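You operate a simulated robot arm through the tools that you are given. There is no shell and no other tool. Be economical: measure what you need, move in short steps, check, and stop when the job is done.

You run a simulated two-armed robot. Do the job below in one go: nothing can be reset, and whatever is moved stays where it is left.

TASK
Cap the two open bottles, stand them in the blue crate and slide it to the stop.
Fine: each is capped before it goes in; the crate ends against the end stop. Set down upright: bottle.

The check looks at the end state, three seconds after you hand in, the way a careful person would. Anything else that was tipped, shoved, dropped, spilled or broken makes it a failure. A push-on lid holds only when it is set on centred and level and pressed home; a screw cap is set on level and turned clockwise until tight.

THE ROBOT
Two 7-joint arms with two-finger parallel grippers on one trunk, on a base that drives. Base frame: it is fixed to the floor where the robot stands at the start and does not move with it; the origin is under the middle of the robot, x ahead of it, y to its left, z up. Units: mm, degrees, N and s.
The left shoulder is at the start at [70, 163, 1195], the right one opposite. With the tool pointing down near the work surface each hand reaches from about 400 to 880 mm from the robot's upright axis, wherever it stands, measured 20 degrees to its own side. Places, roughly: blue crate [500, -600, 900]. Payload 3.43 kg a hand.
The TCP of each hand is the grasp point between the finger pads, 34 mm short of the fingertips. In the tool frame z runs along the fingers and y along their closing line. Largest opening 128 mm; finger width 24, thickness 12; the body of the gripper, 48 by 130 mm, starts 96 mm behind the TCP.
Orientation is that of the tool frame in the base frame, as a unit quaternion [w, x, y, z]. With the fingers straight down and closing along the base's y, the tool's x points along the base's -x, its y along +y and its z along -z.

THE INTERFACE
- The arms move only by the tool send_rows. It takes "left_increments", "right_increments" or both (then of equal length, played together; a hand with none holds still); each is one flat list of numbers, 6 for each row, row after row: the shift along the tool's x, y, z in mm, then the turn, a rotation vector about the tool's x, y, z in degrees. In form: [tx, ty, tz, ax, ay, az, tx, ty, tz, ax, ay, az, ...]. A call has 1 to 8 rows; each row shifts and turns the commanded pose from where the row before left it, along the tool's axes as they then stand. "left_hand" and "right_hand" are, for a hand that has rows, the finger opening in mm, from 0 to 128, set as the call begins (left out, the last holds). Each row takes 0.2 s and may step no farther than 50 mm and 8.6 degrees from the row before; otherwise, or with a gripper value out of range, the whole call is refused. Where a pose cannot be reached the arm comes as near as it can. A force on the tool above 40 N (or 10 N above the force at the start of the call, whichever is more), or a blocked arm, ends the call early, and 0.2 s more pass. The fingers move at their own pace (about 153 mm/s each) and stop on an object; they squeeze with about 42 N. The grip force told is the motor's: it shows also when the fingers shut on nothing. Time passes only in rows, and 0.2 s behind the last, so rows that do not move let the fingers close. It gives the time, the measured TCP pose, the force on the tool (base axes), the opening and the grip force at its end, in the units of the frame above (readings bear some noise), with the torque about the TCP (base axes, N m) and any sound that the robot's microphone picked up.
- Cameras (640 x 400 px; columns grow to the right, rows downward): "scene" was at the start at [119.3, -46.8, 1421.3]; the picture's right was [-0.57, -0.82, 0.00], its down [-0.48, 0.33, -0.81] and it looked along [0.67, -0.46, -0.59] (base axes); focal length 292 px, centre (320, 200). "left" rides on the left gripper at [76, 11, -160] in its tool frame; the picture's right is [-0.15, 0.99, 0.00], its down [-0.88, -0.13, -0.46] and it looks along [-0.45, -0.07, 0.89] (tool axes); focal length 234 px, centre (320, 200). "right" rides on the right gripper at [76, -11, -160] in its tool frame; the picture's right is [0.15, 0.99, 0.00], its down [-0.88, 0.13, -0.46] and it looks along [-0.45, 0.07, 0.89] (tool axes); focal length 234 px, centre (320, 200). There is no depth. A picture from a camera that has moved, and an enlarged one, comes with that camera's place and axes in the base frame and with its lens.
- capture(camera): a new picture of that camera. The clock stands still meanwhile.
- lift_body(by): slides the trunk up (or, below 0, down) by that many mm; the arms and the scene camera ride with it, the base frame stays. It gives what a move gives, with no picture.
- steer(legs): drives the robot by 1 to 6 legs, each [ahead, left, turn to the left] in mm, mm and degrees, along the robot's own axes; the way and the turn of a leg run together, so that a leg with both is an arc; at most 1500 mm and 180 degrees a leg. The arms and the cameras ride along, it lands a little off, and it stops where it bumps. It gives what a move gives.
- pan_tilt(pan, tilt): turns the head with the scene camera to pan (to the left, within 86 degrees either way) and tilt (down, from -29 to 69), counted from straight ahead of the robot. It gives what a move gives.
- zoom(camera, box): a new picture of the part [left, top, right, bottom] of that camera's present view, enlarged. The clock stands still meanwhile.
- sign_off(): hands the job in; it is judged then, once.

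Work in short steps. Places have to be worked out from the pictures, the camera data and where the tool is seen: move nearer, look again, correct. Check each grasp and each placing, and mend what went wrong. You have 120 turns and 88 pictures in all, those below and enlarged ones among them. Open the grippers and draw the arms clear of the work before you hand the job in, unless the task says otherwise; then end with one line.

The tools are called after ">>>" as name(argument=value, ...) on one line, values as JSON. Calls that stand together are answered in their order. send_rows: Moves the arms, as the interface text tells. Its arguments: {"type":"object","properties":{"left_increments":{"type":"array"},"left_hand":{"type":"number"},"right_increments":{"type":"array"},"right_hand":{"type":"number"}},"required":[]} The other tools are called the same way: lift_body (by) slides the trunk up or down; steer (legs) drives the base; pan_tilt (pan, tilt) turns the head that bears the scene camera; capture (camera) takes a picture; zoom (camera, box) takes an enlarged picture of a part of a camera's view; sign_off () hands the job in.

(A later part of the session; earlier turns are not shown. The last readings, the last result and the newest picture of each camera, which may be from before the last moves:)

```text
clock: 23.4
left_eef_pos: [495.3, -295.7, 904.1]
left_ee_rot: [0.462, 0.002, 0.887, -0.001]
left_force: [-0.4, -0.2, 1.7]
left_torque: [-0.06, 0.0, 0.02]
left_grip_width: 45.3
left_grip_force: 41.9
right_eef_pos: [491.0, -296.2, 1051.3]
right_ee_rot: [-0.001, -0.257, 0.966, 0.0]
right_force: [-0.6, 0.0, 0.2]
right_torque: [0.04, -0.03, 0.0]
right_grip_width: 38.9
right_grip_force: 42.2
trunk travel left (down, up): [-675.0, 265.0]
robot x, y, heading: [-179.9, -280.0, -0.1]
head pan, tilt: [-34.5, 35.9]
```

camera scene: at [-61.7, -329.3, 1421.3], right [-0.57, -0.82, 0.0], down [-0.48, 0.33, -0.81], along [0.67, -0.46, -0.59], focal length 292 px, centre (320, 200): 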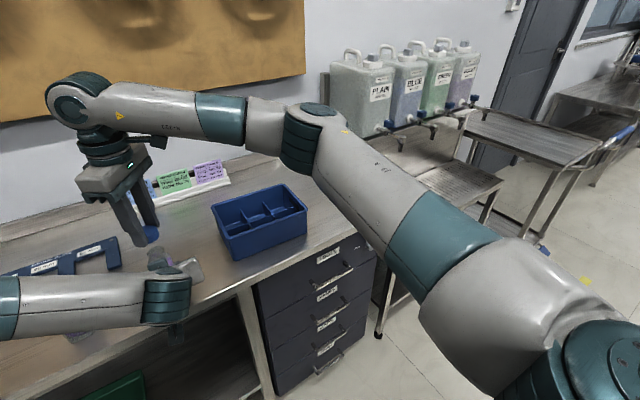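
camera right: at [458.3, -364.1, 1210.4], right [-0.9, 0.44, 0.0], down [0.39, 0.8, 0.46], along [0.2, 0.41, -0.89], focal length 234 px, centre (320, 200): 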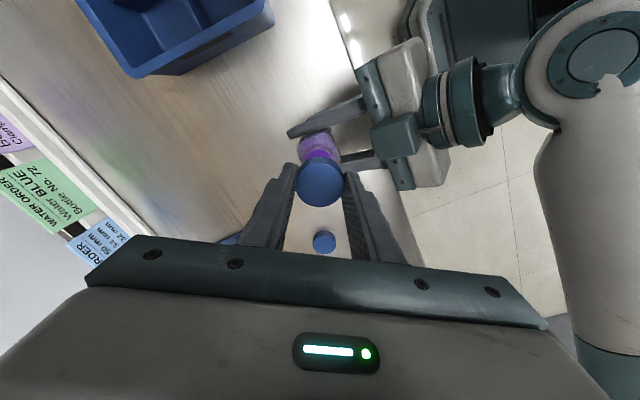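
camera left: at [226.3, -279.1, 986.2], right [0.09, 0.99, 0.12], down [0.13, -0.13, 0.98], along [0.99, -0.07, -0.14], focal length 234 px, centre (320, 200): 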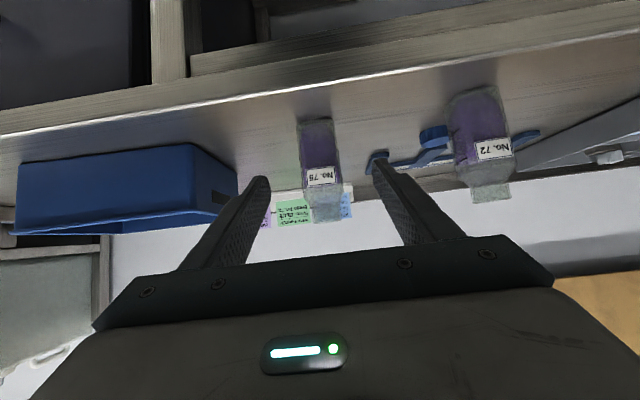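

The command re-bases to the actual pose, which is good. I'll turn back to about -54° and come down 30 mm, leaving roughly 8 mm above the neck, then look.

>>> send_rows(right_increments=[0, 0, 0, 0, 0, -8, 0, 0, 0, 0, 0, -8, 0, 0, 0, 0, 0, -8, 0, 0, 15, 0, 0, 0, 0, 0, 15, 0, 0, 0, 0, 0, 0, 0, 0, 0])

>>> zoom(camera="right", box=[230, 90, 430, 215])

>>> zoom(camera="scene", box=[100, 190, 240, 300])

>>> capture(camera="left")

```text
clock: 24.8
left_eef_pos: [494.9, -295.3, 903.3]
left_ee_rot: [0.462, 0.001, 0.887, 0.0]
left_force: [0.3, -0.1, 1.4]
left_torque: [-0.06, 0.01, 0.0]
left_grip_width: 45.2
left_grip_force: 42.2
right_eef_pos: [492.8, -296.6, 1019.6]
right_ee_rot: [0.0, -0.452, 0.892, 0.0]
right_force: [-0.2, 0.6, 0.4]
right_torque: [0.04, -0.03, -0.02]
right_grip_width: 39.3
right_grip_force: 41.6
trunk travel left (down, up): [-675.0, 265.0]
robot x, y, heading: [-180.0, -282.8, -0.2]
head pan, tilt: [-34.5, 35.9]
```

```text
3.20 times, centred on (330, 152) of right
camera zoom: at [456.4, -362.8, 1179.4], right [-0.88, 0.47, 0.0], down [0.42, 0.79, 0.46], along [0.21, 0.4, -0.89], focal length 749 px, centre (288, 352)
```

zoom: 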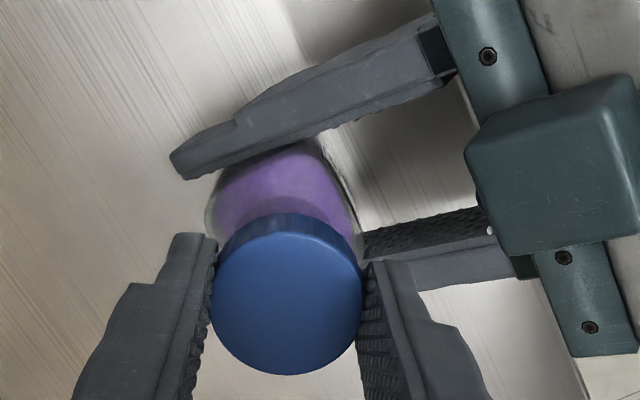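

```text
3.64 times, centred on (170, 245) of scene
camera zoom: at [-61.7, -329.3, 1421.3], right [-0.57, -0.82, 0.0], down [-0.48, 0.33, -0.81], along [0.67, -0.46, -0.59], focal length 1062 px, centre (866, 36)
```

zoom: 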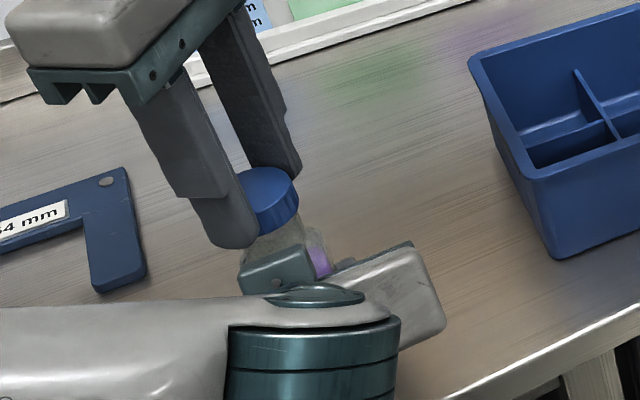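

```text
48 pictures are left
camera left: at [321.1, -282.6, 933.9], right [0.09, 0.99, 0.12], down [0.13, -0.13, 0.98], along [0.99, -0.07, -0.14], focal length 234 px, centre (320, 200)
```

left: 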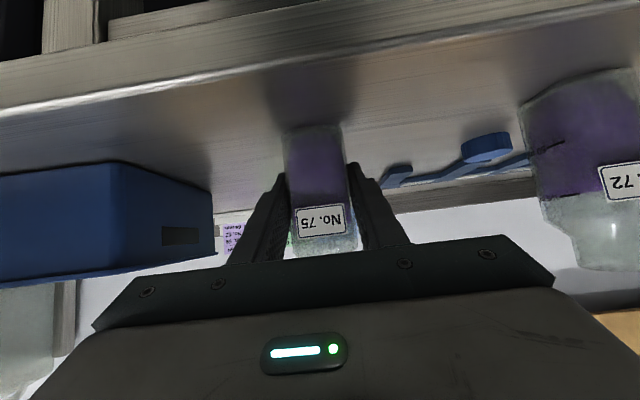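

Bottle axis appears maybe 1–2 mm off the cap axis. I'll zoom tighter to measure this before seating.

>>> zoom(camera="right", box=[280, 125, 360, 175])

>>> zoom(camera="scene", box=[140, 220, 190, 260])

```text
8.00 times, centred on (320, 150) of right
camera zoom: at [456.4, -362.8, 1179.4], right [-0.88, 0.47, 0.0], down [0.42, 0.79, 0.46], along [0.21, 0.4, -0.89], focal length 1873 px, centre (320, 600)
```

zoom: 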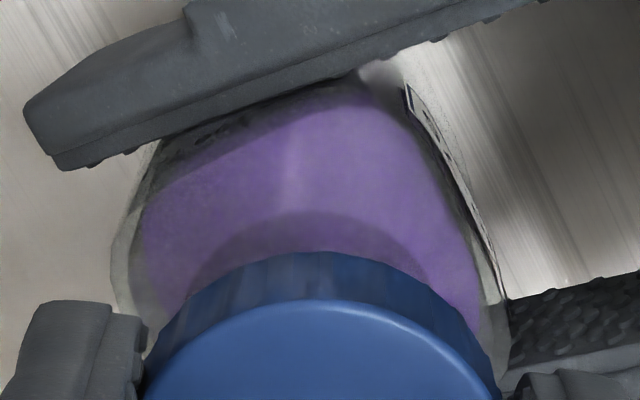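

```text
10.00 times, centred on (165, 240) of scene
camera zoom: at [-61.7, -329.3, 1421.3], right [-0.57, -0.82, 0.0], down [-0.48, 0.33, -0.81], along [0.67, -0.46, -0.59], focal length 2920 px, centre (1870, -200)
```

zoom: 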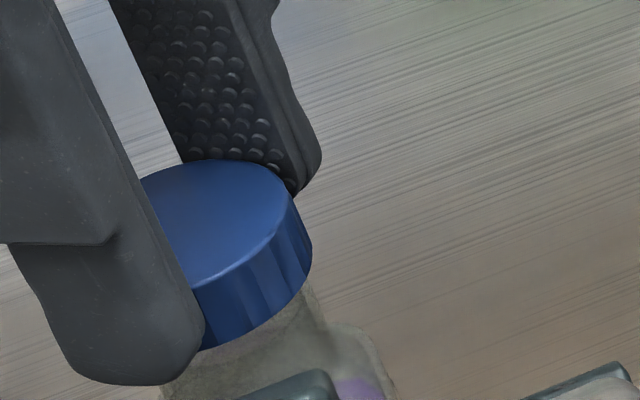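

Both the body edges and the neck arc sit about 1.6 mm to image-left of the cap, meaning the neck is about 1.8 mm further in +x. I'll correct this and lower in 1–2 mm steps, watching the force.

>>> send_rows(right_increments=[-1.06, -1.46, 3, 0, 0, 0, 0, 0, 2, 0, 0, 0, 0, 0, 1, 0, 0, 0, 0, 0, 1, 0, 0, 0, 0, 0, 1, 0, 0, 0, 0, 0, 1, 0, 0, 0])

```text
clock: 26.2
left_eef_pos: [495.5, -295.0, 904.6]
left_ee_rot: [0.462, 0.002, 0.887, -0.001]
left_force: [0.5, -0.2, 1.6]
left_torque: [-0.04, 0.03, 0.04]
left_grip_width: 45.0
left_grip_force: 41.5
right_eef_pos: [494.2, -296.1, 1012.0]
right_ee_rot: [0.0, -0.451, 0.892, 0.0]
right_force: [0.3, -0.9, -0.3]
right_torque: [-0.03, 0.02, 0.03]
right_grip_width: 39.0
right_grip_force: 42.0
trunk travel left (down, up): [-675.0, 265.0]
robot x, y, heading: [-180.8, -281.4, -0.1]
head pan, tilt: [-34.5, 35.9]
```

No contact yet, with the TCP at 1012. I'll keep stepping down 1 mm at a time.

>>> send_rows(right_increments=[0, 0, 1, 0, 0, 0, 0, 0, 1, 0, 0, 0, 0, 0, 1, 0, 0, 0, 0, 0, 1, 0, 0, 0, 0, 0, 1, 0, 0, 0])

```text
clock: 27.4
left_eef_pos: [494.8, -295.8, 904.6]
left_ee_rot: [0.462, 0.002, 0.887, -0.001]
left_force: [7.1, 0.0, -7.5]
left_torque: [-0.32, -0.25, 0.04]
left_grip_width: 45.0
left_grip_force: 42.1
right_eef_pos: [493.5, -295.5, 1009.9]
right_ee_rot: [0.001, -0.452, 0.892, -0.001]
right_force: [-3.6, -1.5, 23.1]
right_torque: [-0.19, 0.41, -0.02]
right_grip_width: 38.9
right_grip_force: 42.3
trunk travel left (down, up): [-675.0, 265.0]
robot x, y, heading: [-180.2, -284.7, -0.2]
head pan, tilt: [-34.5, 35.9]
```

Contact at 23 N, with torque suggesting it's off to the -x side. I'll look.

>>> zoom(camera="right", box=[270, 110, 370, 215])

>>> zoom(camera="scene", box=[140, 220, 190, 260])

```text
3.81 times, centred on (320, 162) of right
camera zoom: at [458.1, -362.4, 1169.0], right [-0.88, 0.47, 0.0], down [0.41, 0.79, 0.46], along [0.21, 0.4, -0.89], focal length 892 px, centre (320, 343)
```

zoom: 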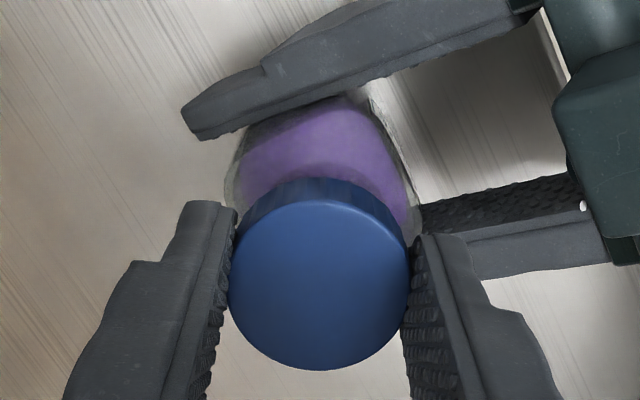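

```text
10.00 times, centred on (165, 240) of scene
camera zoom: at [-62.5, -329.6, 1421.6], right [-0.57, -0.82, 0.0], down [-0.48, 0.33, -0.81], along [0.67, -0.46, -0.59], focal length 2920 px, centre (1870, -200)
```

zoom: 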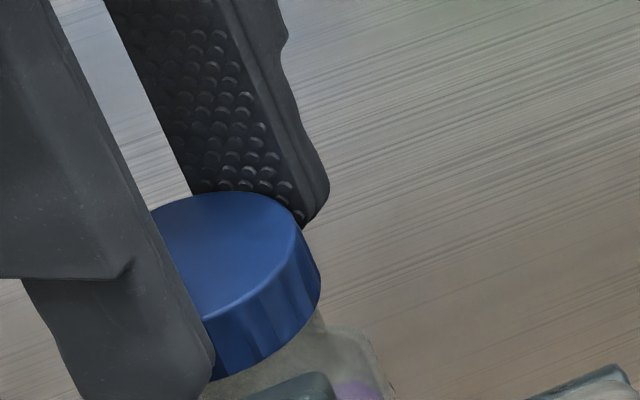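

Lateral match is now good; the scene view and the contact torque both suggest the cap should go about 1.2 mm toward (-x,-y). I'll back up 2 mm, shift and touch again.

>>> send_rows(right_increments=[0, 0, -4, 0, 0, 0, 1.25, 0.2, 0, 0, 0, 0, 0, 0, 1, 0, 0, 0, 0, 0, 1, 0, 0, 0, 0, 0, 1, 0, 0, 0, 0, 0, 1, 0, 0, 0, 0, 0, 0, 0, 0, 0])

```text
clock: 29.0
left_eef_pos: [495.3, -294.7, 903.9]
left_ee_rot: [0.462, 0.001, 0.887, -0.001]
left_force: [2.2, 0.5, -0.2]
left_torque: [-0.06, 0.15, -0.01]
left_grip_width: 44.8
left_grip_force: 41.7
right_eef_pos: [493.2, -296.7, 1006.5]
right_ee_rot: [0.0, -0.451, 0.892, 0.0]
right_force: [-2.0, -0.6, 0.1]
right_torque: [-0.04, 0.08, -0.02]
right_grip_width: 39.2
right_grip_force: 41.8
trunk travel left (down, up): [-675.0, 265.0]
robot x, y, heading: [-181.6, -282.6, 0.0]
head pan, tilt: [-34.5, 35.9]
```

It now slipped over the rim: no vertical force at 1006.5. I'll nudge -0.5 mm in x and continue down.

>>> send_rows(right_increments=[0.3, 0.4, 1, 0, 0, 0, 0, 0, 1, 0, 0, 0, 0, 0, 1, 0, 0, 0, 0, 0, 1, 0, 0, 0, 0, 0, 0, 0, 0, 0])

```text
clock: 30.2
left_eef_pos: [495.6, -295.2, 905.0]
left_ee_rot: [0.461, 0.001, 0.887, -0.001]
left_force: [0.4, 1.6, 0.7]
left_torque: [-0.03, -0.05, 0.03]
left_grip_width: 44.8
left_grip_force: 41.7
right_eef_pos: [492.2, -295.9, 1002.1]
right_ee_rot: [0.0, -0.452, 0.892, 0.001]
right_force: [0.2, -0.4, 0.4]
right_torque: [-0.03, -0.02, 0.01]
right_grip_width: 39.1
right_grip_force: 42.2
trunk travel left (down, up): [-675.0, 265.0]
robot x, y, heading: [-177.3, -280.9, -0.2]
head pan, tilt: [-34.5, 35.9]
```

The lateral force vanished, so it's well centred. Further down.

>>> send_rows(right_increments=[0, 0, 1, 0, 0, 0, 0, 0, 1, 0, 0, 0, 0, 0, 1, 0, 0, 0, 0, 0, 1, 0, 0, 0, 0, 0, 0, 0, 0, 0])

```text
clock: 31.4
left_eef_pos: [495.7, -294.7, 903.5]
left_ee_rot: [0.462, 0.002, 0.887, -0.001]
left_force: [1.3, 2.2, 4.2]
left_torque: [-0.5, 0.46, -0.02]
left_grip_width: 45.4
left_grip_force: 41.9
right_eef_pos: [493.2, -297.3, 998.5]
right_ee_rot: [0.0, -0.451, 0.892, 0.001]
right_force: [-1.9, -0.9, -2.3]
right_torque: [0.4, -0.29, 0.0]
right_grip_width: 39.1
right_grip_force: 42.0
trunk travel left (down, up): [-675.0, 265.0]
robot x, y, heading: [-182.6, -279.5, -0.1]
head pan, tilt: [-34.5, 35.9]
```

Torque rises with almost no vertical force, so the cap may have reached the thread. I'll look before turning.

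>>> zoom(camera="right", box=[270, 110, 370, 215])

>>> zoom(camera="scene", box=[140, 220, 190, 260])

```text
3.81 times, centred on (320, 162) of right
camera zoom: at [457.0, -363.5, 1158.4], right [-0.88, 0.47, 0.0], down [0.42, 0.79, 0.46], along [0.21, 0.4, -0.89], focal length 892 px, centre (320, 343)
```

zoom: 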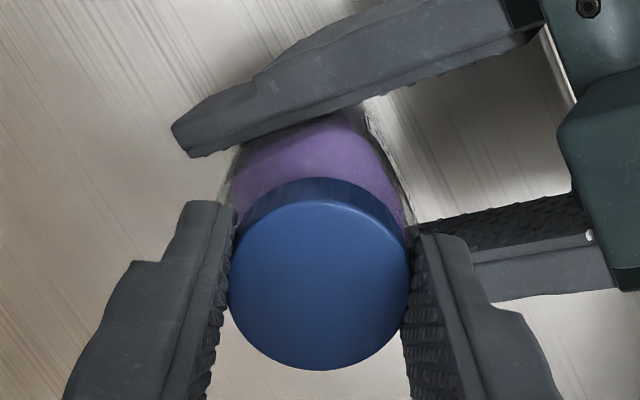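

```text
10.00 times, centred on (165, 240) of scene
camera zoom: at [-61.6, -329.3, 1421.3], right [-0.57, -0.82, 0.0], down [-0.48, 0.33, -0.81], along [0.67, -0.46, -0.59], focal length 2920 px, centre (1870, -200)
```

zoom: 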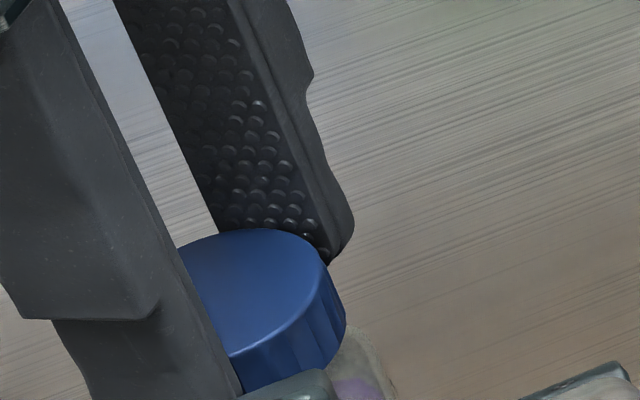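

The cap sits level over the neck. I'll turn clockwise with a slight downward feed, watching torque.

>>> send_rows(right_increments=[0, 0, 0.5, 0, 0, 8, 0, 0, 0.2, 0, 0, 8, 0, 0, 0.2, 0, 0, 8, 0, 0, 0.2, 0, 0, 8, 0, 0, 0, 0, 0, 0])

```text
clock: 32.6
left_eef_pos: [495.0, -294.9, 905.2]
left_ee_rot: [0.461, 0.002, 0.887, -0.001]
left_force: [11.7, -2.8, -0.1]
left_torque: [0.12, 0.74, 0.03]
left_grip_width: 44.9
left_grip_force: 42.1
right_eef_pos: [492.3, -295.6, 996.9]
right_ee_rot: [-0.002, -0.188, 0.982, 0.0]
right_force: [-11.7, 2.5, 0.4]
right_torque: [0.08, 0.37, 0.03]
right_grip_width: 39.3
right_grip_force: 42.1
trunk travel left (down, up): [-675.0, 265.0]
robot x, y, heading: [-179.7, -284.3, -0.2]
head pan, tilt: [-34.5, 35.9]
```

Lateral load built up as the held cap sits slightly off the TCP axis. I'll correct that and continue turning with compensation.

>>> send_rows(right_increments=[0.67, 0.49, 0, 0, 0, 0, 0, 0.15, 0.2, 0, 0, 8, 0, 0.15, 0.2, 0, 0, 8, 0, 0, 0, 0, 0, 0])

```text
clock: 33.6
left_eef_pos: [495.3, -295.5, 904.2]
left_ee_rot: [0.462, 0.002, 0.887, -0.001]
left_force: [15.4, -3.6, -1.8]
left_torque: [0.09, 0.75, 0.03]
left_grip_width: 45.3
left_grip_force: 41.7
right_eef_pos: [492.1, -295.3, 996.7]
right_ee_rot: [0.001, -0.05, 0.999, 0.0]
right_force: [-13.6, 3.0, 4.8]
right_torque: [0.13, 0.5, -0.01]
right_grip_width: 38.8
right_grip_force: 42.0
trunk travel left (down, up): [-675.0, 265.0]
robot x, y, heading: [-184.2, -282.2, 0.1]
head pan, tilt: [-34.5, 35.9]
```

Still -13 N in x. I'll shift 1.5 mm toward -x without turning to see how the force responds.

>>> send_rows(right_increments=[0.8, 0.3, 0, 0, 0, 0, 0.7, 0, 0, 0, 0, 0, 0, 0, 0, 0, 0, 0])

>>> zoom(camera="left", box=[200, 60, 440, 260])

>>> zoom(camera="right", box=[230, 70, 410, 215])

```text
clock: 34.4
left_eef_pos: [494.9, -296.3, 904.1]
left_ee_rot: [0.461, 0.001, 0.887, 0.0]
left_force: [-5.9, -3.4, 1.9]
left_torque: [0.16, -0.78, 0.04]
left_grip_width: 45.0
left_grip_force: 42.1
right_eef_pos: [491.7, -296.0, 997.4]
right_ee_rot: [0.002, -0.049, 0.999, 0.0]
right_force: [6.2, 3.1, 2.0]
right_torque: [0.17, -0.04, 0.0]
right_grip_width: 38.9
right_grip_force: 42.2
trunk travel left (down, up): [-675.0, 265.0]
robot x, y, heading: [-180.6, -279.4, -0.6]
head pan, tilt: [-34.5, 35.9]
```

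```text
2.00 times, centred on (320, 160) of left
camera zoom: at [320.4, -282.8, 934.1], right [0.09, 0.99, 0.12], down [0.13, -0.13, 0.98], along [0.99, -0.07, -0.14], focal length 468 px, centre (320, 280)
```

zoom: 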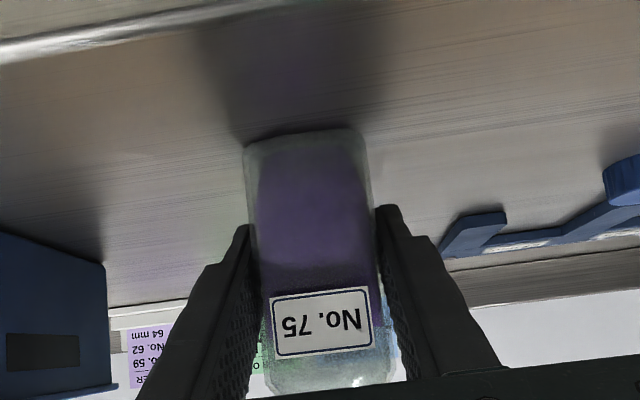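

```text
2.76 times, centred on (320, 142) of right
camera zoom: at [416.3, -313.7, 1156.8], right [-0.24, 0.97, 0.0], down [0.86, 0.22, 0.46], along [0.44, 0.11, -0.89], focal length 646 px, centre (320, 359)
```

zoom: 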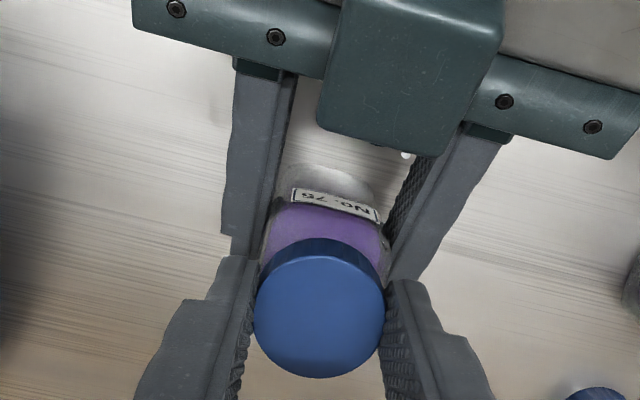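

Response is about 13 N/mm, so I'll correct -0.45/+0.25 and turn 16° more, rotating about the cap's real centre.

>>> send_rows(right_increments=[-0.45, 0.25, 0, 0, 0, 0, 0.22, 0.24, 0.1, 0, 0, 8, 0.22, 0.24, 0.1, 0, 0, 8, 0, 0, 0, 0, 0, 0])

```text
clock: 35.4
left_eef_pos: [494.1, -295.8, 903.6]
left_ee_rot: [0.461, 0.002, 0.888, -0.001]
left_force: [-18.2, -1.5, 5.8]
left_torque: [-0.06, -0.95, -0.01]
left_grip_width: 45.0
left_grip_force: 41.3
right_eef_pos: [490.6, -296.1, 998.3]
right_ee_rot: [0.001, 0.091, 0.996, 0.0]
right_force: [18.4, 0.8, -2.1]
right_torque: [-0.01, -0.6, 0.03]
right_grip_width: 39.3
right_grip_force: 42.1
trunk travel left (down, up): [-675.0, 265.0]
robot x, y, heading: [-184.0, -282.3, -0.1]
head pan, tilt: [-34.5, 35.9]
```

Overshot to +18 N. I'll move back +1.2 mm in x, then press down gently in 1 mm steps to find the cap's seat before turning more.

>>> send_rows(right_increments=[-1.2, 0.2, 0, 0, 0, 0, 0, 0, 1, 0, 0, 0, 0, 0, 1, 0, 0, 0, 0, 0, 0, 0, 0, 0])

```text
clock: 36.4
left_eef_pos: [494.4, -296.5, 903.3]
left_ee_rot: [0.462, 0.002, 0.887, -0.001]
left_force: [-3.2, -3.2, -2.0]
left_torque: [-0.15, -0.15, 0.04]
left_grip_width: 44.9
left_grip_force: 42.3
right_eef_pos: [491.0, -295.0, 997.5]
right_ee_rot: [0.0, 0.088, 0.996, 0.0]
right_force: [3.9, 0.6, 10.3]
right_torque: [0.01, -0.18, -0.02]
right_grip_width: 39.0
right_grip_force: 41.7
trunk travel left (down, up): [-675.0, 265.0]
robot x, y, heading: [-182.8, -279.1, -0.2]
head pan, tilt: [-34.5, 35.9]
```

Now there's 10 N axial contact and little lateral load. I'll turn 32° clockwise in this state.

>>> send_rows(right_increments=[-0.2, 0, 0, 0, 0, 8, 0, 0, 0.2, 0, 0, 8, 0, 0, 0.1, 0, 0, 8, 0, 0, 0.1, 0, 0, 8, 0, 0, 0, 0, 0, 0])

```text
clock: 37.6
left_eef_pos: [494.6, -295.0, 904.1]
left_ee_rot: [0.461, 0.002, 0.887, -0.002]
left_force: [8.0, -10.3, -9.8]
left_torque: [0.48, 0.28, 0.07]
left_grip_width: 45.1
left_grip_force: 41.7
right_eef_pos: [491.6, -294.7, 997.1]
right_ee_rot: [0.0, 0.36, 0.933, 0.001]
right_force: [-5.7, 10.6, 20.3]
right_torque: [0.34, 0.14, 0.02]
right_grip_width: 39.1
right_grip_force: 42.3
trunk travel left (down, up): [-675.0, 265.0]
robot x, y, heading: [-178.5, -282.4, -0.3]
head pan, tilt: [-34.5, 35.9]
```

Axial 20 N, with no twist resistance yet. I'll correct laterally and continue turning.

>>> send_rows(right_increments=[0.8, 0.3, 0, 0, 0, 0, 0.1, 0.1, 0, 0, 0, 8, 0.1, 0.1, 0, 0, 0, 8, 0.1, 0.1, 0, 0, 0, 8, 0.1, 0.1, 0, 0, 0, 8, 0, 0, 0, 0, 0, 0])

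```text
clock: 39.0
left_eef_pos: [494.9, -295.6, 903.6]
left_ee_rot: [0.461, 0.002, 0.887, -0.001]
left_force: [-0.1, -6.4, -11.1]
left_torque: [0.17, -0.45, 0.1]
left_grip_width: 45.1
left_grip_force: 41.8
right_eef_pos: [492.0, -294.4, 995.7]
right_ee_rot: [0.001, 0.605, 0.796, 0.0]
right_force: [4.8, 7.6, 24.1]
right_torque: [0.26, -0.12, 0.0]
right_grip_width: 39.3
right_grip_force: 41.8
trunk travel left (down, up): [-675.0, 265.0]
robot x, y, heading: [-183.4, -281.6, -0.3]
head pan, tilt: [-34.5, 35.9]
```

At +74°, still turning freely. I'll continue.

>>> send_rows(right_increments=[0.3, 0.5, 0, 0, 0, 8, 0.1, 0.1, 0, 0, 0, 8, 0.1, 0.1, 0, 0, 0, 8, 0.1, 0.1, 0, 0, 0, 8, 0, 0, 0, 0, 0, 0])

>>> zoom(camera="scene", box=[120, 200, 220, 270])

>>> zoom(camera="right", box=[230, 70, 410, 215])

```text
clock: 40.2
left_eef_pos: [493.7, -294.6, 904.3]
left_ee_rot: [0.462, 0.001, 0.887, 0.0]
left_force: [-16.2, 0.3, -3.7]
left_torque: [-0.13, -1.01, 0.0]
left_grip_width: 45.0
left_grip_force: 42.1
right_eef_pos: [492.9, -293.3, 995.3]
right_ee_rot: [0.001, 0.802, 0.598, 0.002]
right_force: [19.2, 0.3, 15.6]
right_torque: [-0.06, -0.68, 0.03]
right_grip_width: 39.1
right_grip_force: 42.0
trunk travel left (down, up): [-675.0, 265.0]
robot x, y, heading: [-183.5, -281.0, -0.5]
head pan, tilt: [-34.5, 35.9]
```

```text
5.71 times, centred on (170, 235) of scene
camera zoom: at [-62.4, -329.2, 1421.4], right [-0.57, -0.82, 0.0], down [-0.48, 0.33, -0.81], along [0.67, -0.46, -0.59], focal length 1669 px, centre (1177, 0)
```

zoom: 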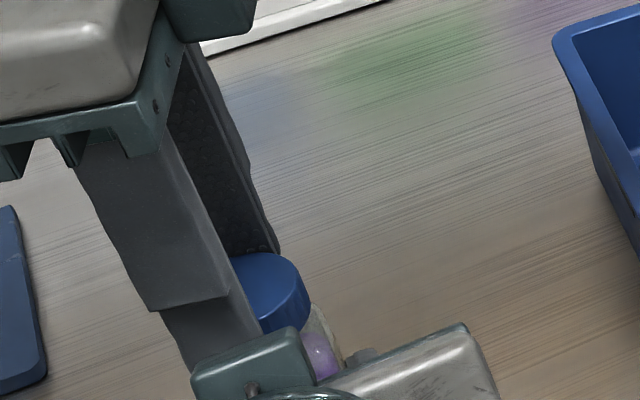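

```text
2.76 times, centred on (320, 142) of right
camera zoom: at [503.2, -216.5, 1154.7], right [0.99, -0.14, 0.0], down [-0.13, -0.88, 0.46], along [-0.06, -0.45, -0.89], focal length 646 px, centre (320, 359)
```

zoom: 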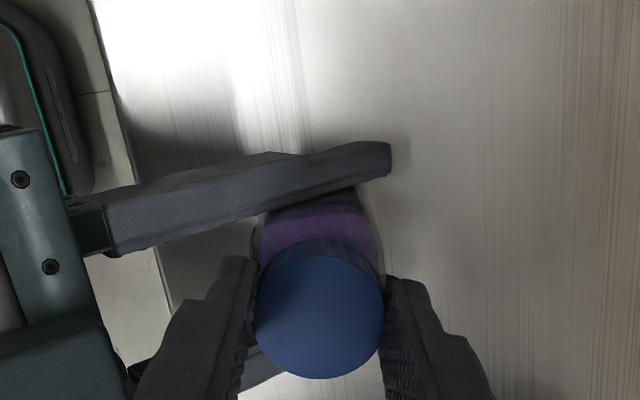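

Turned 160° so far and the cap looks to be moving down (TCP z 997 to 995). I'll relieve the +x load and keep on.

>>> send_rows(right_increments=[0.34, 1.1, 0, 0, 0, 0, 0.1, 0.1, 0.1, 0, 0, 8, 0.1, 0.1, 0.1, 0, 0, 8, 0.1, 0.1, 0.1, 0, 0, 8, 0.1, 0.1, 0.1, 0, 0, 8, 0, 0, 0, 0, 0, 0])

```text
clock: 41.6
left_eef_pos: [494.8, -293.9, 904.3]
left_ee_rot: [0.462, 0.001, 0.887, 0.0]
left_force: [-13.8, 6.2, -4.5]
left_torque: [-0.37, -0.75, -0.71]
left_grip_width: 45.6
left_grip_force: 42.1
right_eef_pos: [494.1, -293.0, 995.1]
right_ee_rot: [0.0, 0.935, 0.355, 0.0]
right_force: [14.7, -6.9, 12.6]
right_torque: [-0.32, -0.48, 0.77]
right_grip_width: 39.1
right_grip_force: 42.1
trunk travel left (down, up): [-675.0, 265.0]
robot x, y, heading: [-178.3, -284.2, -0.3]
head pan, tilt: [-34.5, 35.9]
```

Twist resistance appeared: 0.77 N·m, so it's tightening. I'll relieve lateral load and turn 16° more to tighten.

>>> send_rows(right_increments=[0.4, 1.0, 0, 0, 0, 0, 0, 0, 0, 0, 0, 6, 0, 0, 0, 0, 0, 6, 0, 0, 0, 0, 0, 0])

>>> zoom(camera="left", box=[200, 60, 440, 260])

```text
clock: 42.6
left_eef_pos: [494.5, -293.9, 904.3]
left_ee_rot: [0.461, 0.001, 0.887, -0.001]
left_force: [-10.3, 5.3, -2.2]
left_torque: [-0.17, -0.45, -0.92]
left_grip_width: 45.3
left_grip_force: 41.9
right_eef_pos: [494.7, -292.5, 994.1]
right_ee_rot: [0.0, 0.967, 0.256, 0.0]
right_force: [9.9, -5.5, 5.6]
right_torque: [-0.26, -0.35, 0.93]
right_grip_width: 39.4
right_grip_force: 41.7
trunk travel left (down, up): [-675.0, 265.0]
robot x, y, heading: [-181.3, -283.7, -0.2]
head pan, tilt: [-34.5, 35.9]
```

```text
2.00 times, centred on (320, 160) of left
camera zoom: at [321.0, -282.7, 934.1], right [0.09, 0.99, 0.12], down [0.13, -0.13, 0.98], along [0.99, -0.07, -0.14], focal length 468 px, centre (320, 280)
```

zoom: 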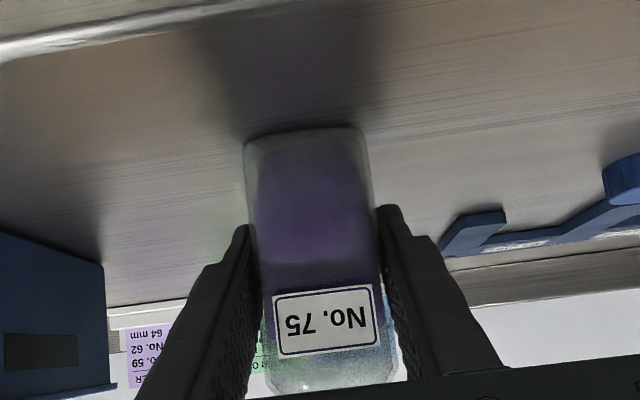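

Torque 0.93 N·m and the bottle hasn't moved. I'll turn once more to see whether it has plateaued.

>>> send_rows(right_increments=[0.2, 0.6, 0, 0, 0, 0, 0, 0, 0, 0, 0, 6, 0, 0, 0, 0, 0, 6, 0, 0, 0, 0, 0, 6, 0, 0, 0, 0, 0, 0])

>>> capture(camera="right")

```text
clock: 43.8
left_eef_pos: [496.3, -295.3, 905.1]
left_ee_rot: [0.462, 0.002, 0.887, -0.002]
left_force: [-3.8, 6.0, -0.2]
left_torque: [-0.3, -0.24, -0.81]
left_grip_width: 46.1
left_grip_force: 42.7
right_eef_pos: [495.4, -293.9, 993.3]
right_ee_rot: [-0.001, 0.995, 0.102, 0.0]
right_force: [3.6, -5.9, -0.2]
right_torque: [-0.21, -0.09, 0.82]
right_grip_width: 39.1
right_grip_force: 42.2
trunk travel left (down, up): [-675.0, 265.0]
robot x, y, heading: [-177.5, -285.6, -0.0]
head pan, tilt: [-34.5, 35.9]
```

```text
36 pictures are left
camera right: at [567.9, -266.6, 1153.8], right [0.34, -0.94, 0.0], down [-0.84, -0.31, 0.46], along [-0.43, -0.16, -0.89], focal length 234 px, centre (320, 200)
```

right: 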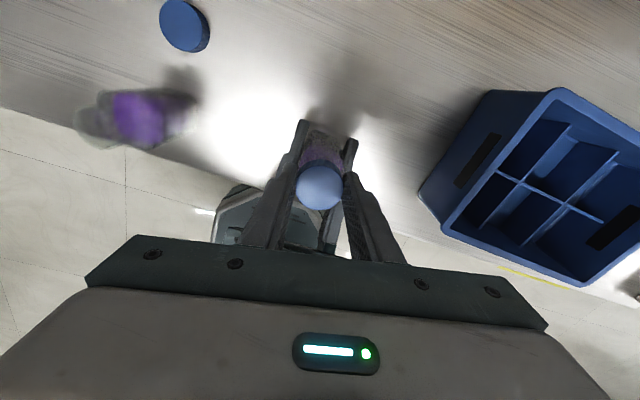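

Torque holds at about 0.8. To tell whether it's tight or still threading, I'll turn another 24° and compare the readings.

>>> send_rows(right_increments=[0.1, 0.3, 0, 0, 0, 8, 0, 0, 0, 0, 0, 8, 0, 0, 0, 0, 0, 8, 0, 0, 0, 0, 0, 0])

>>> zoom(camera="left", box=[200, 60, 440, 260])

```text
clock: 44.8
left_eef_pos: [495.9, -294.2, 905.7]
left_ee_rot: [0.462, 0.002, 0.887, -0.001]
left_force: [-2.3, 11.8, 2.8]
left_torque: [-0.65, -0.13, -0.9]
left_grip_width: 45.6
left_grip_force: 41.6
right_eef_pos: [495.0, -294.6, 994.0]
right_ee_rot: [0.0, 0.994, -0.108, 0.0]
right_force: [2.5, -11.4, -0.7]
right_torque: [-0.37, -0.1, 0.94]
right_grip_width: 39.3
right_grip_force: 42.3
trunk travel left (down, up): [-675.0, 265.0]
robot x, y, heading: [-182.1, -280.4, -0.1]
head pan, tilt: [-34.5, 35.9]
```

```text
2.00 times, centred on (320, 160) of left
camera zoom: at [321.4, -282.5, 934.0], right [0.09, 0.99, 0.12], down [0.13, -0.13, 0.98], along [0.99, -0.07, -0.14], focal length 468 px, centre (320, 280)
```

zoom: 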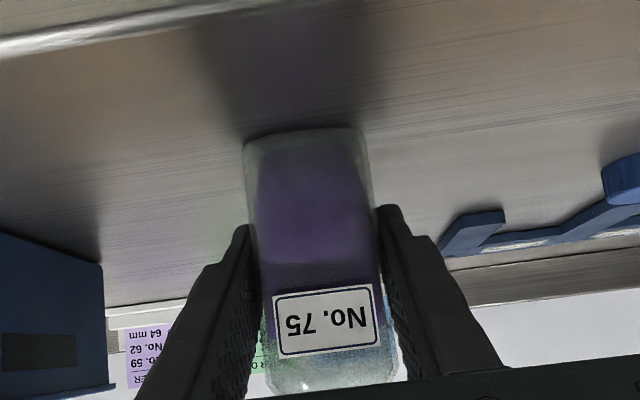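

Torque is constant at 0.94 with the cap slipping in the fingers at their limit, so cap 75 is tight. I'll relieve the side load, open the left hand and draw it back.

>>> send_rows(right_increments=[0.17, 0.8, 0, 0, 0, 0, 0, 0, 0, 0, 0, 0, 0, 0, 0, 0, 0, 0])

>>> send_rows(left_increments=[0, 0, 0, 0, 0, 0, 0, 0, 0, 0, 0, 0], left_hand=90)

>>> send_rows(left_increments=[2, 0, -30, 0, 0, 0, 2, 0, -30, 0, 0, 0, 2, 0, -30, 0, 0, 0, 2, 0, -30, 0, 0, 0])

>>> zoom(camera="left", box=[230, 80, 450, 260])

```text
clock: 45.6
left_eef_pos: [495.1, -294.1, 904.2]
left_ee_rot: [0.461, 0.002, 0.887, -0.001]
left_force: [-5.1, 11.8, 5.9]
left_torque: [-0.47, -0.41, -0.64]
left_grip_width: 45.9
left_grip_force: 41.6
right_eef_pos: [496.0, -296.0, 996.3]
right_ee_rot: [-0.001, 0.994, -0.106, 0.0]
right_force: [7.4, -10.8, -1.1]
right_torque: [-0.37, -0.15, 0.58]
right_grip_width: 39.2
right_grip_force: 41.8
trunk travel left (down, up): [-675.0, 265.0]
robot x, y, heading: [-181.0, -279.0, -0.4]
head pan, tilt: [-34.5, 35.9]
```

```text
clock: 46.2
left_eef_pos: [494.3, -295.4, 904.2]
left_ee_rot: [0.461, 0.002, 0.887, -0.001]
left_force: [0.4, -0.1, -0.5]
left_torque: [-0.02, 0.01, 0.03]
left_grip_width: 90.0
left_grip_force: 0.0
right_eef_pos: [495.7, -294.9, 993.9]
right_ee_rot: [0.0, 0.994, -0.107, 0.0]
right_force: [-0.3, 0.2, -0.1]
right_torque: [0.04, 0.09, 0.02]
right_grip_width: 39.1
right_grip_force: 42.0
trunk travel left (down, up): [-675.0, 265.0]
robot x, y, heading: [-180.0, -279.8, -0.1]
head pan, tilt: [-34.5, 35.9]
```

```text
clock: 47.2
left_eef_pos: [392.4, -294.6, 966.9]
left_ee_rot: [0.462, 0.001, 0.887, -0.001]
left_force: [0.8, -1.0, -0.4]
left_torque: [0.0, -0.04, -0.04]
left_grip_width: 90.3
left_grip_force: 0.0
right_eef_pos: [494.7, -296.1, 994.7]
right_ee_rot: [-0.001, 0.994, -0.107, -0.001]
right_force: [-0.7, -0.7, -1.1]
right_torque: [0.02, 0.0, -0.01]
right_grip_width: 39.1
right_grip_force: 41.8
trunk travel left (down, up): [-675.0, 265.0]
robot x, y, heading: [-180.8, -280.3, -0.4]
head pan, tilt: [-34.5, 35.9]
```

```text
2.22 times, centred on (340, 170) of left
camera zoom: at [218.0, -282.3, 996.4], right [0.09, 0.99, 0.12], down [0.13, -0.13, 0.98], along [0.99, -0.07, -0.14], focal length 520 px, centre (276, 267)
```

zoom: 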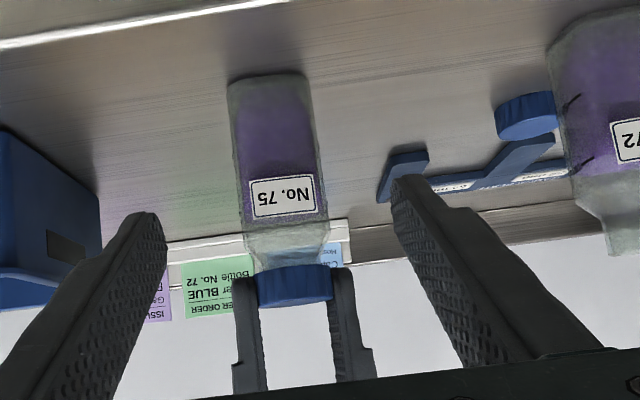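

Cap 75 sits level and the bottle stands. I locate the crate at roughly centre (546,-541), rim z≈944, cells about 74×70 mm, and the stop face at about y=-905. I'll lift the bottle by its cap 130 mm and carry it toward the far near-row cell, about (506,-614).

>>> send_rows(right_increments=[0, 0, -20, 0, 0, 0, 0, 0, -40, 0, 0, 0, 0, 0, -40, 0, 0, 0, 0, 0, -35, 0, 0, 0, 0, 0, 0, 0, 0, 0])

>>> send_rows(right_increments=[11.1, 44.1, 0, 0, 0, 0, 11.1, 44.1, 0, 0, 0, 0, 11.1, 44.1, 0, 0, 0, 0, 11.1, 44.1, 0, 0, 0, 0, 11.1, 44.1, 0, 0, 0, 0, 11.1, 44.1, 0, 0, 0, 0, 11.1, 44.1, 0, 0, 0, 0, 0, 0, 0, 0, 0, 0])

>>> capture(camera="right")

>>> capture(camera="scene")

```text
clock: 48.4
left_eef_pos: [393.5, -295.4, 965.5]
left_ee_rot: [0.462, 0.002, 0.887, -0.001]
left_force: [0.7, -0.1, 1.0]
left_torque: [0.0, -0.02, 0.0]
left_grip_width: 90.2
left_grip_force: 0.0
right_eef_pos: [495.0, -295.7, 1129.3]
right_ee_rot: [0.0, 0.994, -0.107, -0.001]
right_force: [-0.6, -1.0, -2.4]
right_torque: [0.03, 0.02, 0.03]
right_grip_width: 39.4
right_grip_force: 41.7
trunk travel left (down, up): [-675.0, 265.0]
robot x, y, heading: [-183.4, -282.2, -0.0]
head pan, tilt: [-34.5, 35.9]
```

```text
clock: 50.2
left_eef_pos: [393.5, -292.6, 965.7]
left_ee_rot: [0.461, 0.001, 0.887, 0.0]
left_force: [-0.1, 0.2, -0.4]
left_torque: [0.01, 0.0, -0.02]
left_grip_width: 90.0
left_grip_force: 0.0
right_eef_pos: [507.3, -611.1, 1128.4]
right_ee_rot: [0.001, 0.994, -0.107, 0.0]
right_force: [0.2, 0.1, -1.2]
right_torque: [0.01, 0.01, 0.0]
right_grip_width: 39.2
right_grip_force: 42.0
trunk travel left (down, up): [-675.0, 265.0]
robot x, y, heading: [-182.9, -281.3, -0.2]
head pan, tilt: [-34.5, 35.9]
```

```text
33 pictures are left
camera right: at [583.0, -615.3, 1288.0], right [-0.07, -1.0, 0.0], down [-0.89, 0.06, 0.46], along [-0.46, 0.03, -0.89], focal length 234 px, centre (320, 200)
```

right: 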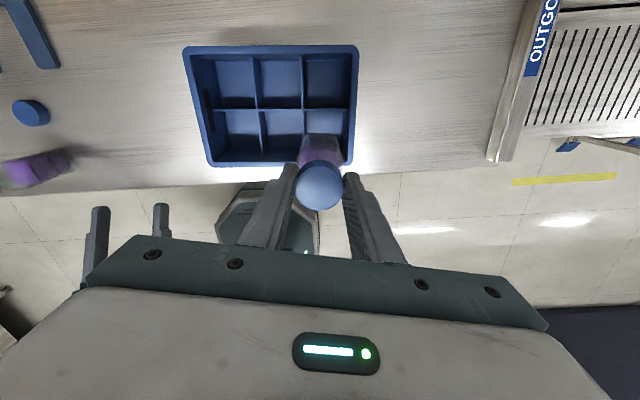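

```text
32 pictures are left
camera scene: at [-61.1, -328.2, 1421.3], right [-0.57, -0.82, 0.0], down [-0.48, 0.33, -0.81], along [0.66, -0.46, -0.59], focal length 292 px, centre (320, 200)
```

scene: 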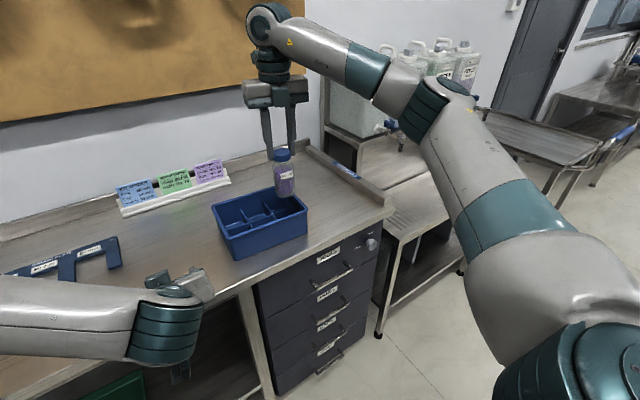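

Crate measured again: cell centre at (508,-618), and the bottle is at (507,-611). I'll shift -7 in y and lower to just above the floor.

>>> send_rows(right_increments=[2.4, 6.6, 0, 0, 0, 0, 0, 0, 35, 0, 0, 0, 0, 0, 35, 0, 0, 0, 0, 0, 0, 0, 0, 0])

>>> capture(camera="right")

>>> zoom(camera="scene", box=[200, 140, 340, 270])

```text
clock: 51.2
left_eef_pos: [392.7, -293.4, 965.9]
left_ee_rot: [0.462, 0.002, 0.887, -0.001]
left_force: [0.0, 0.8, -1.0]
left_torque: [0.0, 0.01, -0.02]
left_grip_width: 89.7
left_grip_force: 0.0
right_eef_pos: [505.7, -619.8, 1057.7]
right_ee_rot: [0.0, 0.994, -0.107, 0.0]
right_force: [0.0, -0.6, -1.8]
right_torque: [0.01, 0.01, 0.01]
right_grip_width: 39.4
right_grip_force: 41.7
trunk travel left (down, up): [-675.0, 265.0]
robot x, y, heading: [-182.5, -281.4, -0.1]
head pan, tilt: [-34.5, 35.9]
```

```text
31 pictures are left
camera right: at [581.8, -624.1, 1218.3], right [-0.07, -1.0, 0.0], down [-0.89, 0.06, 0.46], along [-0.45, 0.03, -0.89], focal length 234 px, centre (320, 200)
```

right: 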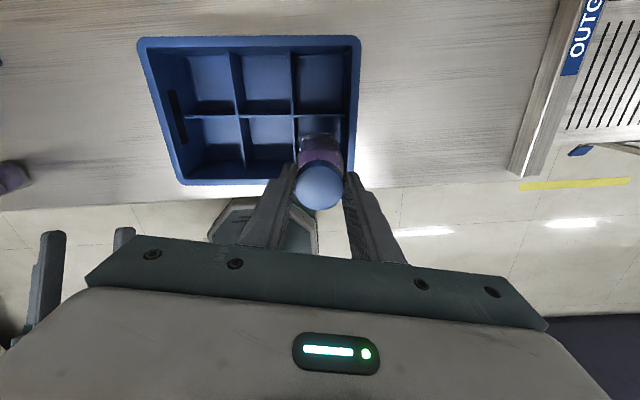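

```text
3.08 times, centred on (270, 205) of scene
camera zoom: at [-61.9, -329.0, 1421.4], right [-0.57, -0.82, 0.0], down [-0.48, 0.33, -0.81], along [0.67, -0.46, -0.59], focal length 898 px, centre (474, 185)
```

zoom: 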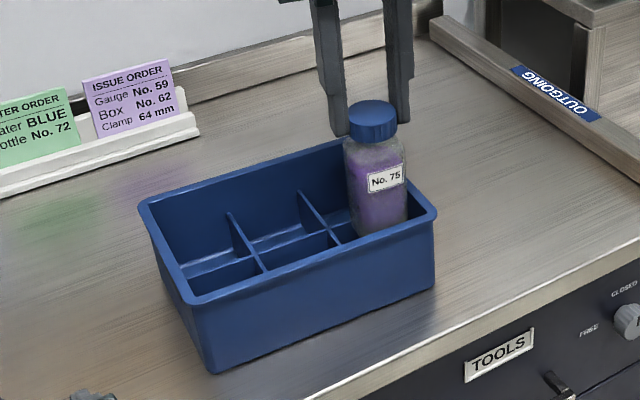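

The bottle is entering the correct cell cleanly. I'll lower on to near the floor, then feel.

>>> send_rows(right_increments=[0, 0, 25, 0, 0, 0, 0, 0, 20, 0, 0, 0, 0, 0, 8, 0, 0, 0, 0, 0, 2, 0, 0, 0, 0, 0, 1, 0, 0, 0, 0, 0, 0, 0, 0, 0])

```text
clock: 52.6
left_eef_pos: [392.9, -294.7, 966.7]
left_ee_rot: [0.462, 0.002, 0.887, -0.001]
left_force: [0.6, 0.2, -0.1]
left_torque: [-0.02, 0.0, -0.02]
left_grip_width: 89.9
left_grip_force: 0.1
right_eef_pos: [506.5, -620.6, 1003.6]
right_ee_rot: [0.0, 0.994, -0.107, 0.0]
right_force: [-1.0, -0.5, -2.2]
right_torque: [0.0, -0.02, 0.0]
right_grip_width: 39.0
right_grip_force: 42.2
trunk travel left (down, up): [-675.0, 265.0]
robot x, y, heading: [-182.4, -280.8, -0.1]
head pan, tilt: [-34.5, 35.9]
```

No contact yet at 1003.6. I'll go down 1 mm at a time.

>>> send_rows(right_increments=[0, 0, 1, 0, 0, 0, 0, 0, 1, 0, 0, 0, 0, 0, 1, 0, 0, 0, 0, 0, 1, 0, 0, 0, 0, 0, 1, 0, 0, 0, 0, 0, 0, 0, 0, 0])

```text
clock: 54.0
left_eef_pos: [393.3, -294.6, 966.3]
left_ee_rot: [0.462, 0.002, 0.887, -0.001]
left_force: [0.1, -0.1, 0.3]
left_torque: [0.02, 0.03, 0.03]
left_grip_width: 89.7
left_grip_force: 0.0
right_eef_pos: [506.0, -620.2, 999.4]
right_ee_rot: [0.0, 0.994, -0.107, 0.0]
right_force: [1.1, 0.4, 1.3]
right_torque: [-0.01, 0.0, -0.01]
right_grip_width: 39.4
right_grip_force: 42.2
trunk travel left (down, up): [-675.0, 265.0]
robot x, y, heading: [-178.9, -283.0, -0.0]
head pan, tilt: [-34.5, 35.9]
```

The weight is off the hand, so the bottle is standing on the crate floor. I'll release modestly and rise.

>>> send_rows(right_increments=[0, 0, 0, 0, 0, 0, 0, 0, 0, 0, 0, 0], right_hand=70)

>>> send_rows(right_increments=[0, 0, -20, 0, 0, 0, 0, 0, -40, 0, 0, 0, 0, 0, -45, 0, 0, 0, 0, 0, -45, 0, 0, 0])

>>> zoom(camera="scene", box=[200, 140, 340, 270])

```text
clock: 54.6
left_eef_pos: [392.0, -294.4, 966.9]
left_ee_rot: [0.462, 0.001, 0.887, 0.0]
left_force: [0.8, 0.6, -0.9]
left_torque: [0.01, -0.03, 0.0]
left_grip_width: 89.9
left_grip_force: 0.1
right_eef_pos: [507.5, -621.0, 998.8]
right_ee_rot: [0.0, 0.994, -0.108, 0.0]
right_force: [-0.3, 0.4, 0.2]
right_torque: [0.01, 0.02, 0.02]
right_grip_width: 69.6
right_grip_force: 0.0
trunk travel left (down, up): [-675.0, 265.0]
robot x, y, heading: [-179.7, -285.6, -0.1]
head pan, tilt: [-34.5, 35.9]
```

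```text
clock: 55.6
left_eef_pos: [392.6, -293.7, 968.6]
left_ee_rot: [0.462, 0.001, 0.887, -0.001]
left_force: [-0.3, 0.1, -0.4]
left_torque: [0.0, -0.02, -0.02]
left_grip_width: 89.8
left_grip_force: 0.0
right_eef_pos: [506.3, -618.2, 1150.5]
right_ee_rot: [0.0, 0.994, -0.107, 0.0]
right_force: [-0.1, 0.2, -0.7]
right_torque: [-0.03, 0.01, -0.02]
right_grip_width: 70.3
right_grip_force: 0.0
trunk travel left (down, up): [-675.0, 265.0]
robot x, y, heading: [-178.9, -284.9, -0.2]
head pan, tilt: [-34.5, 35.9]
```

```text
3.08 times, centred on (270, 205) of scene
camera zoom: at [-62.6, -328.3, 1421.4], right [-0.57, -0.82, 0.0], down [-0.48, 0.33, -0.81], along [0.67, -0.46, -0.59], focal length 898 px, centre (474, 185)
```

zoom: 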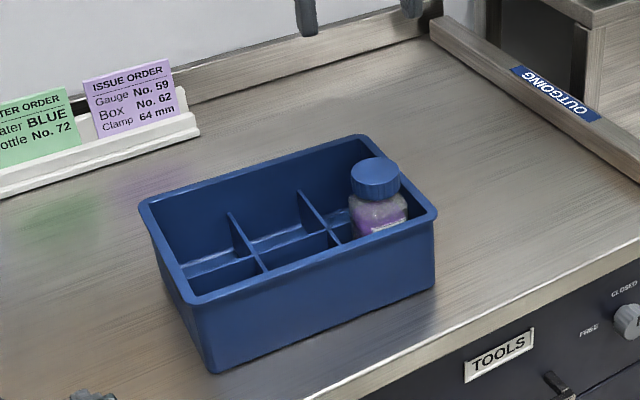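

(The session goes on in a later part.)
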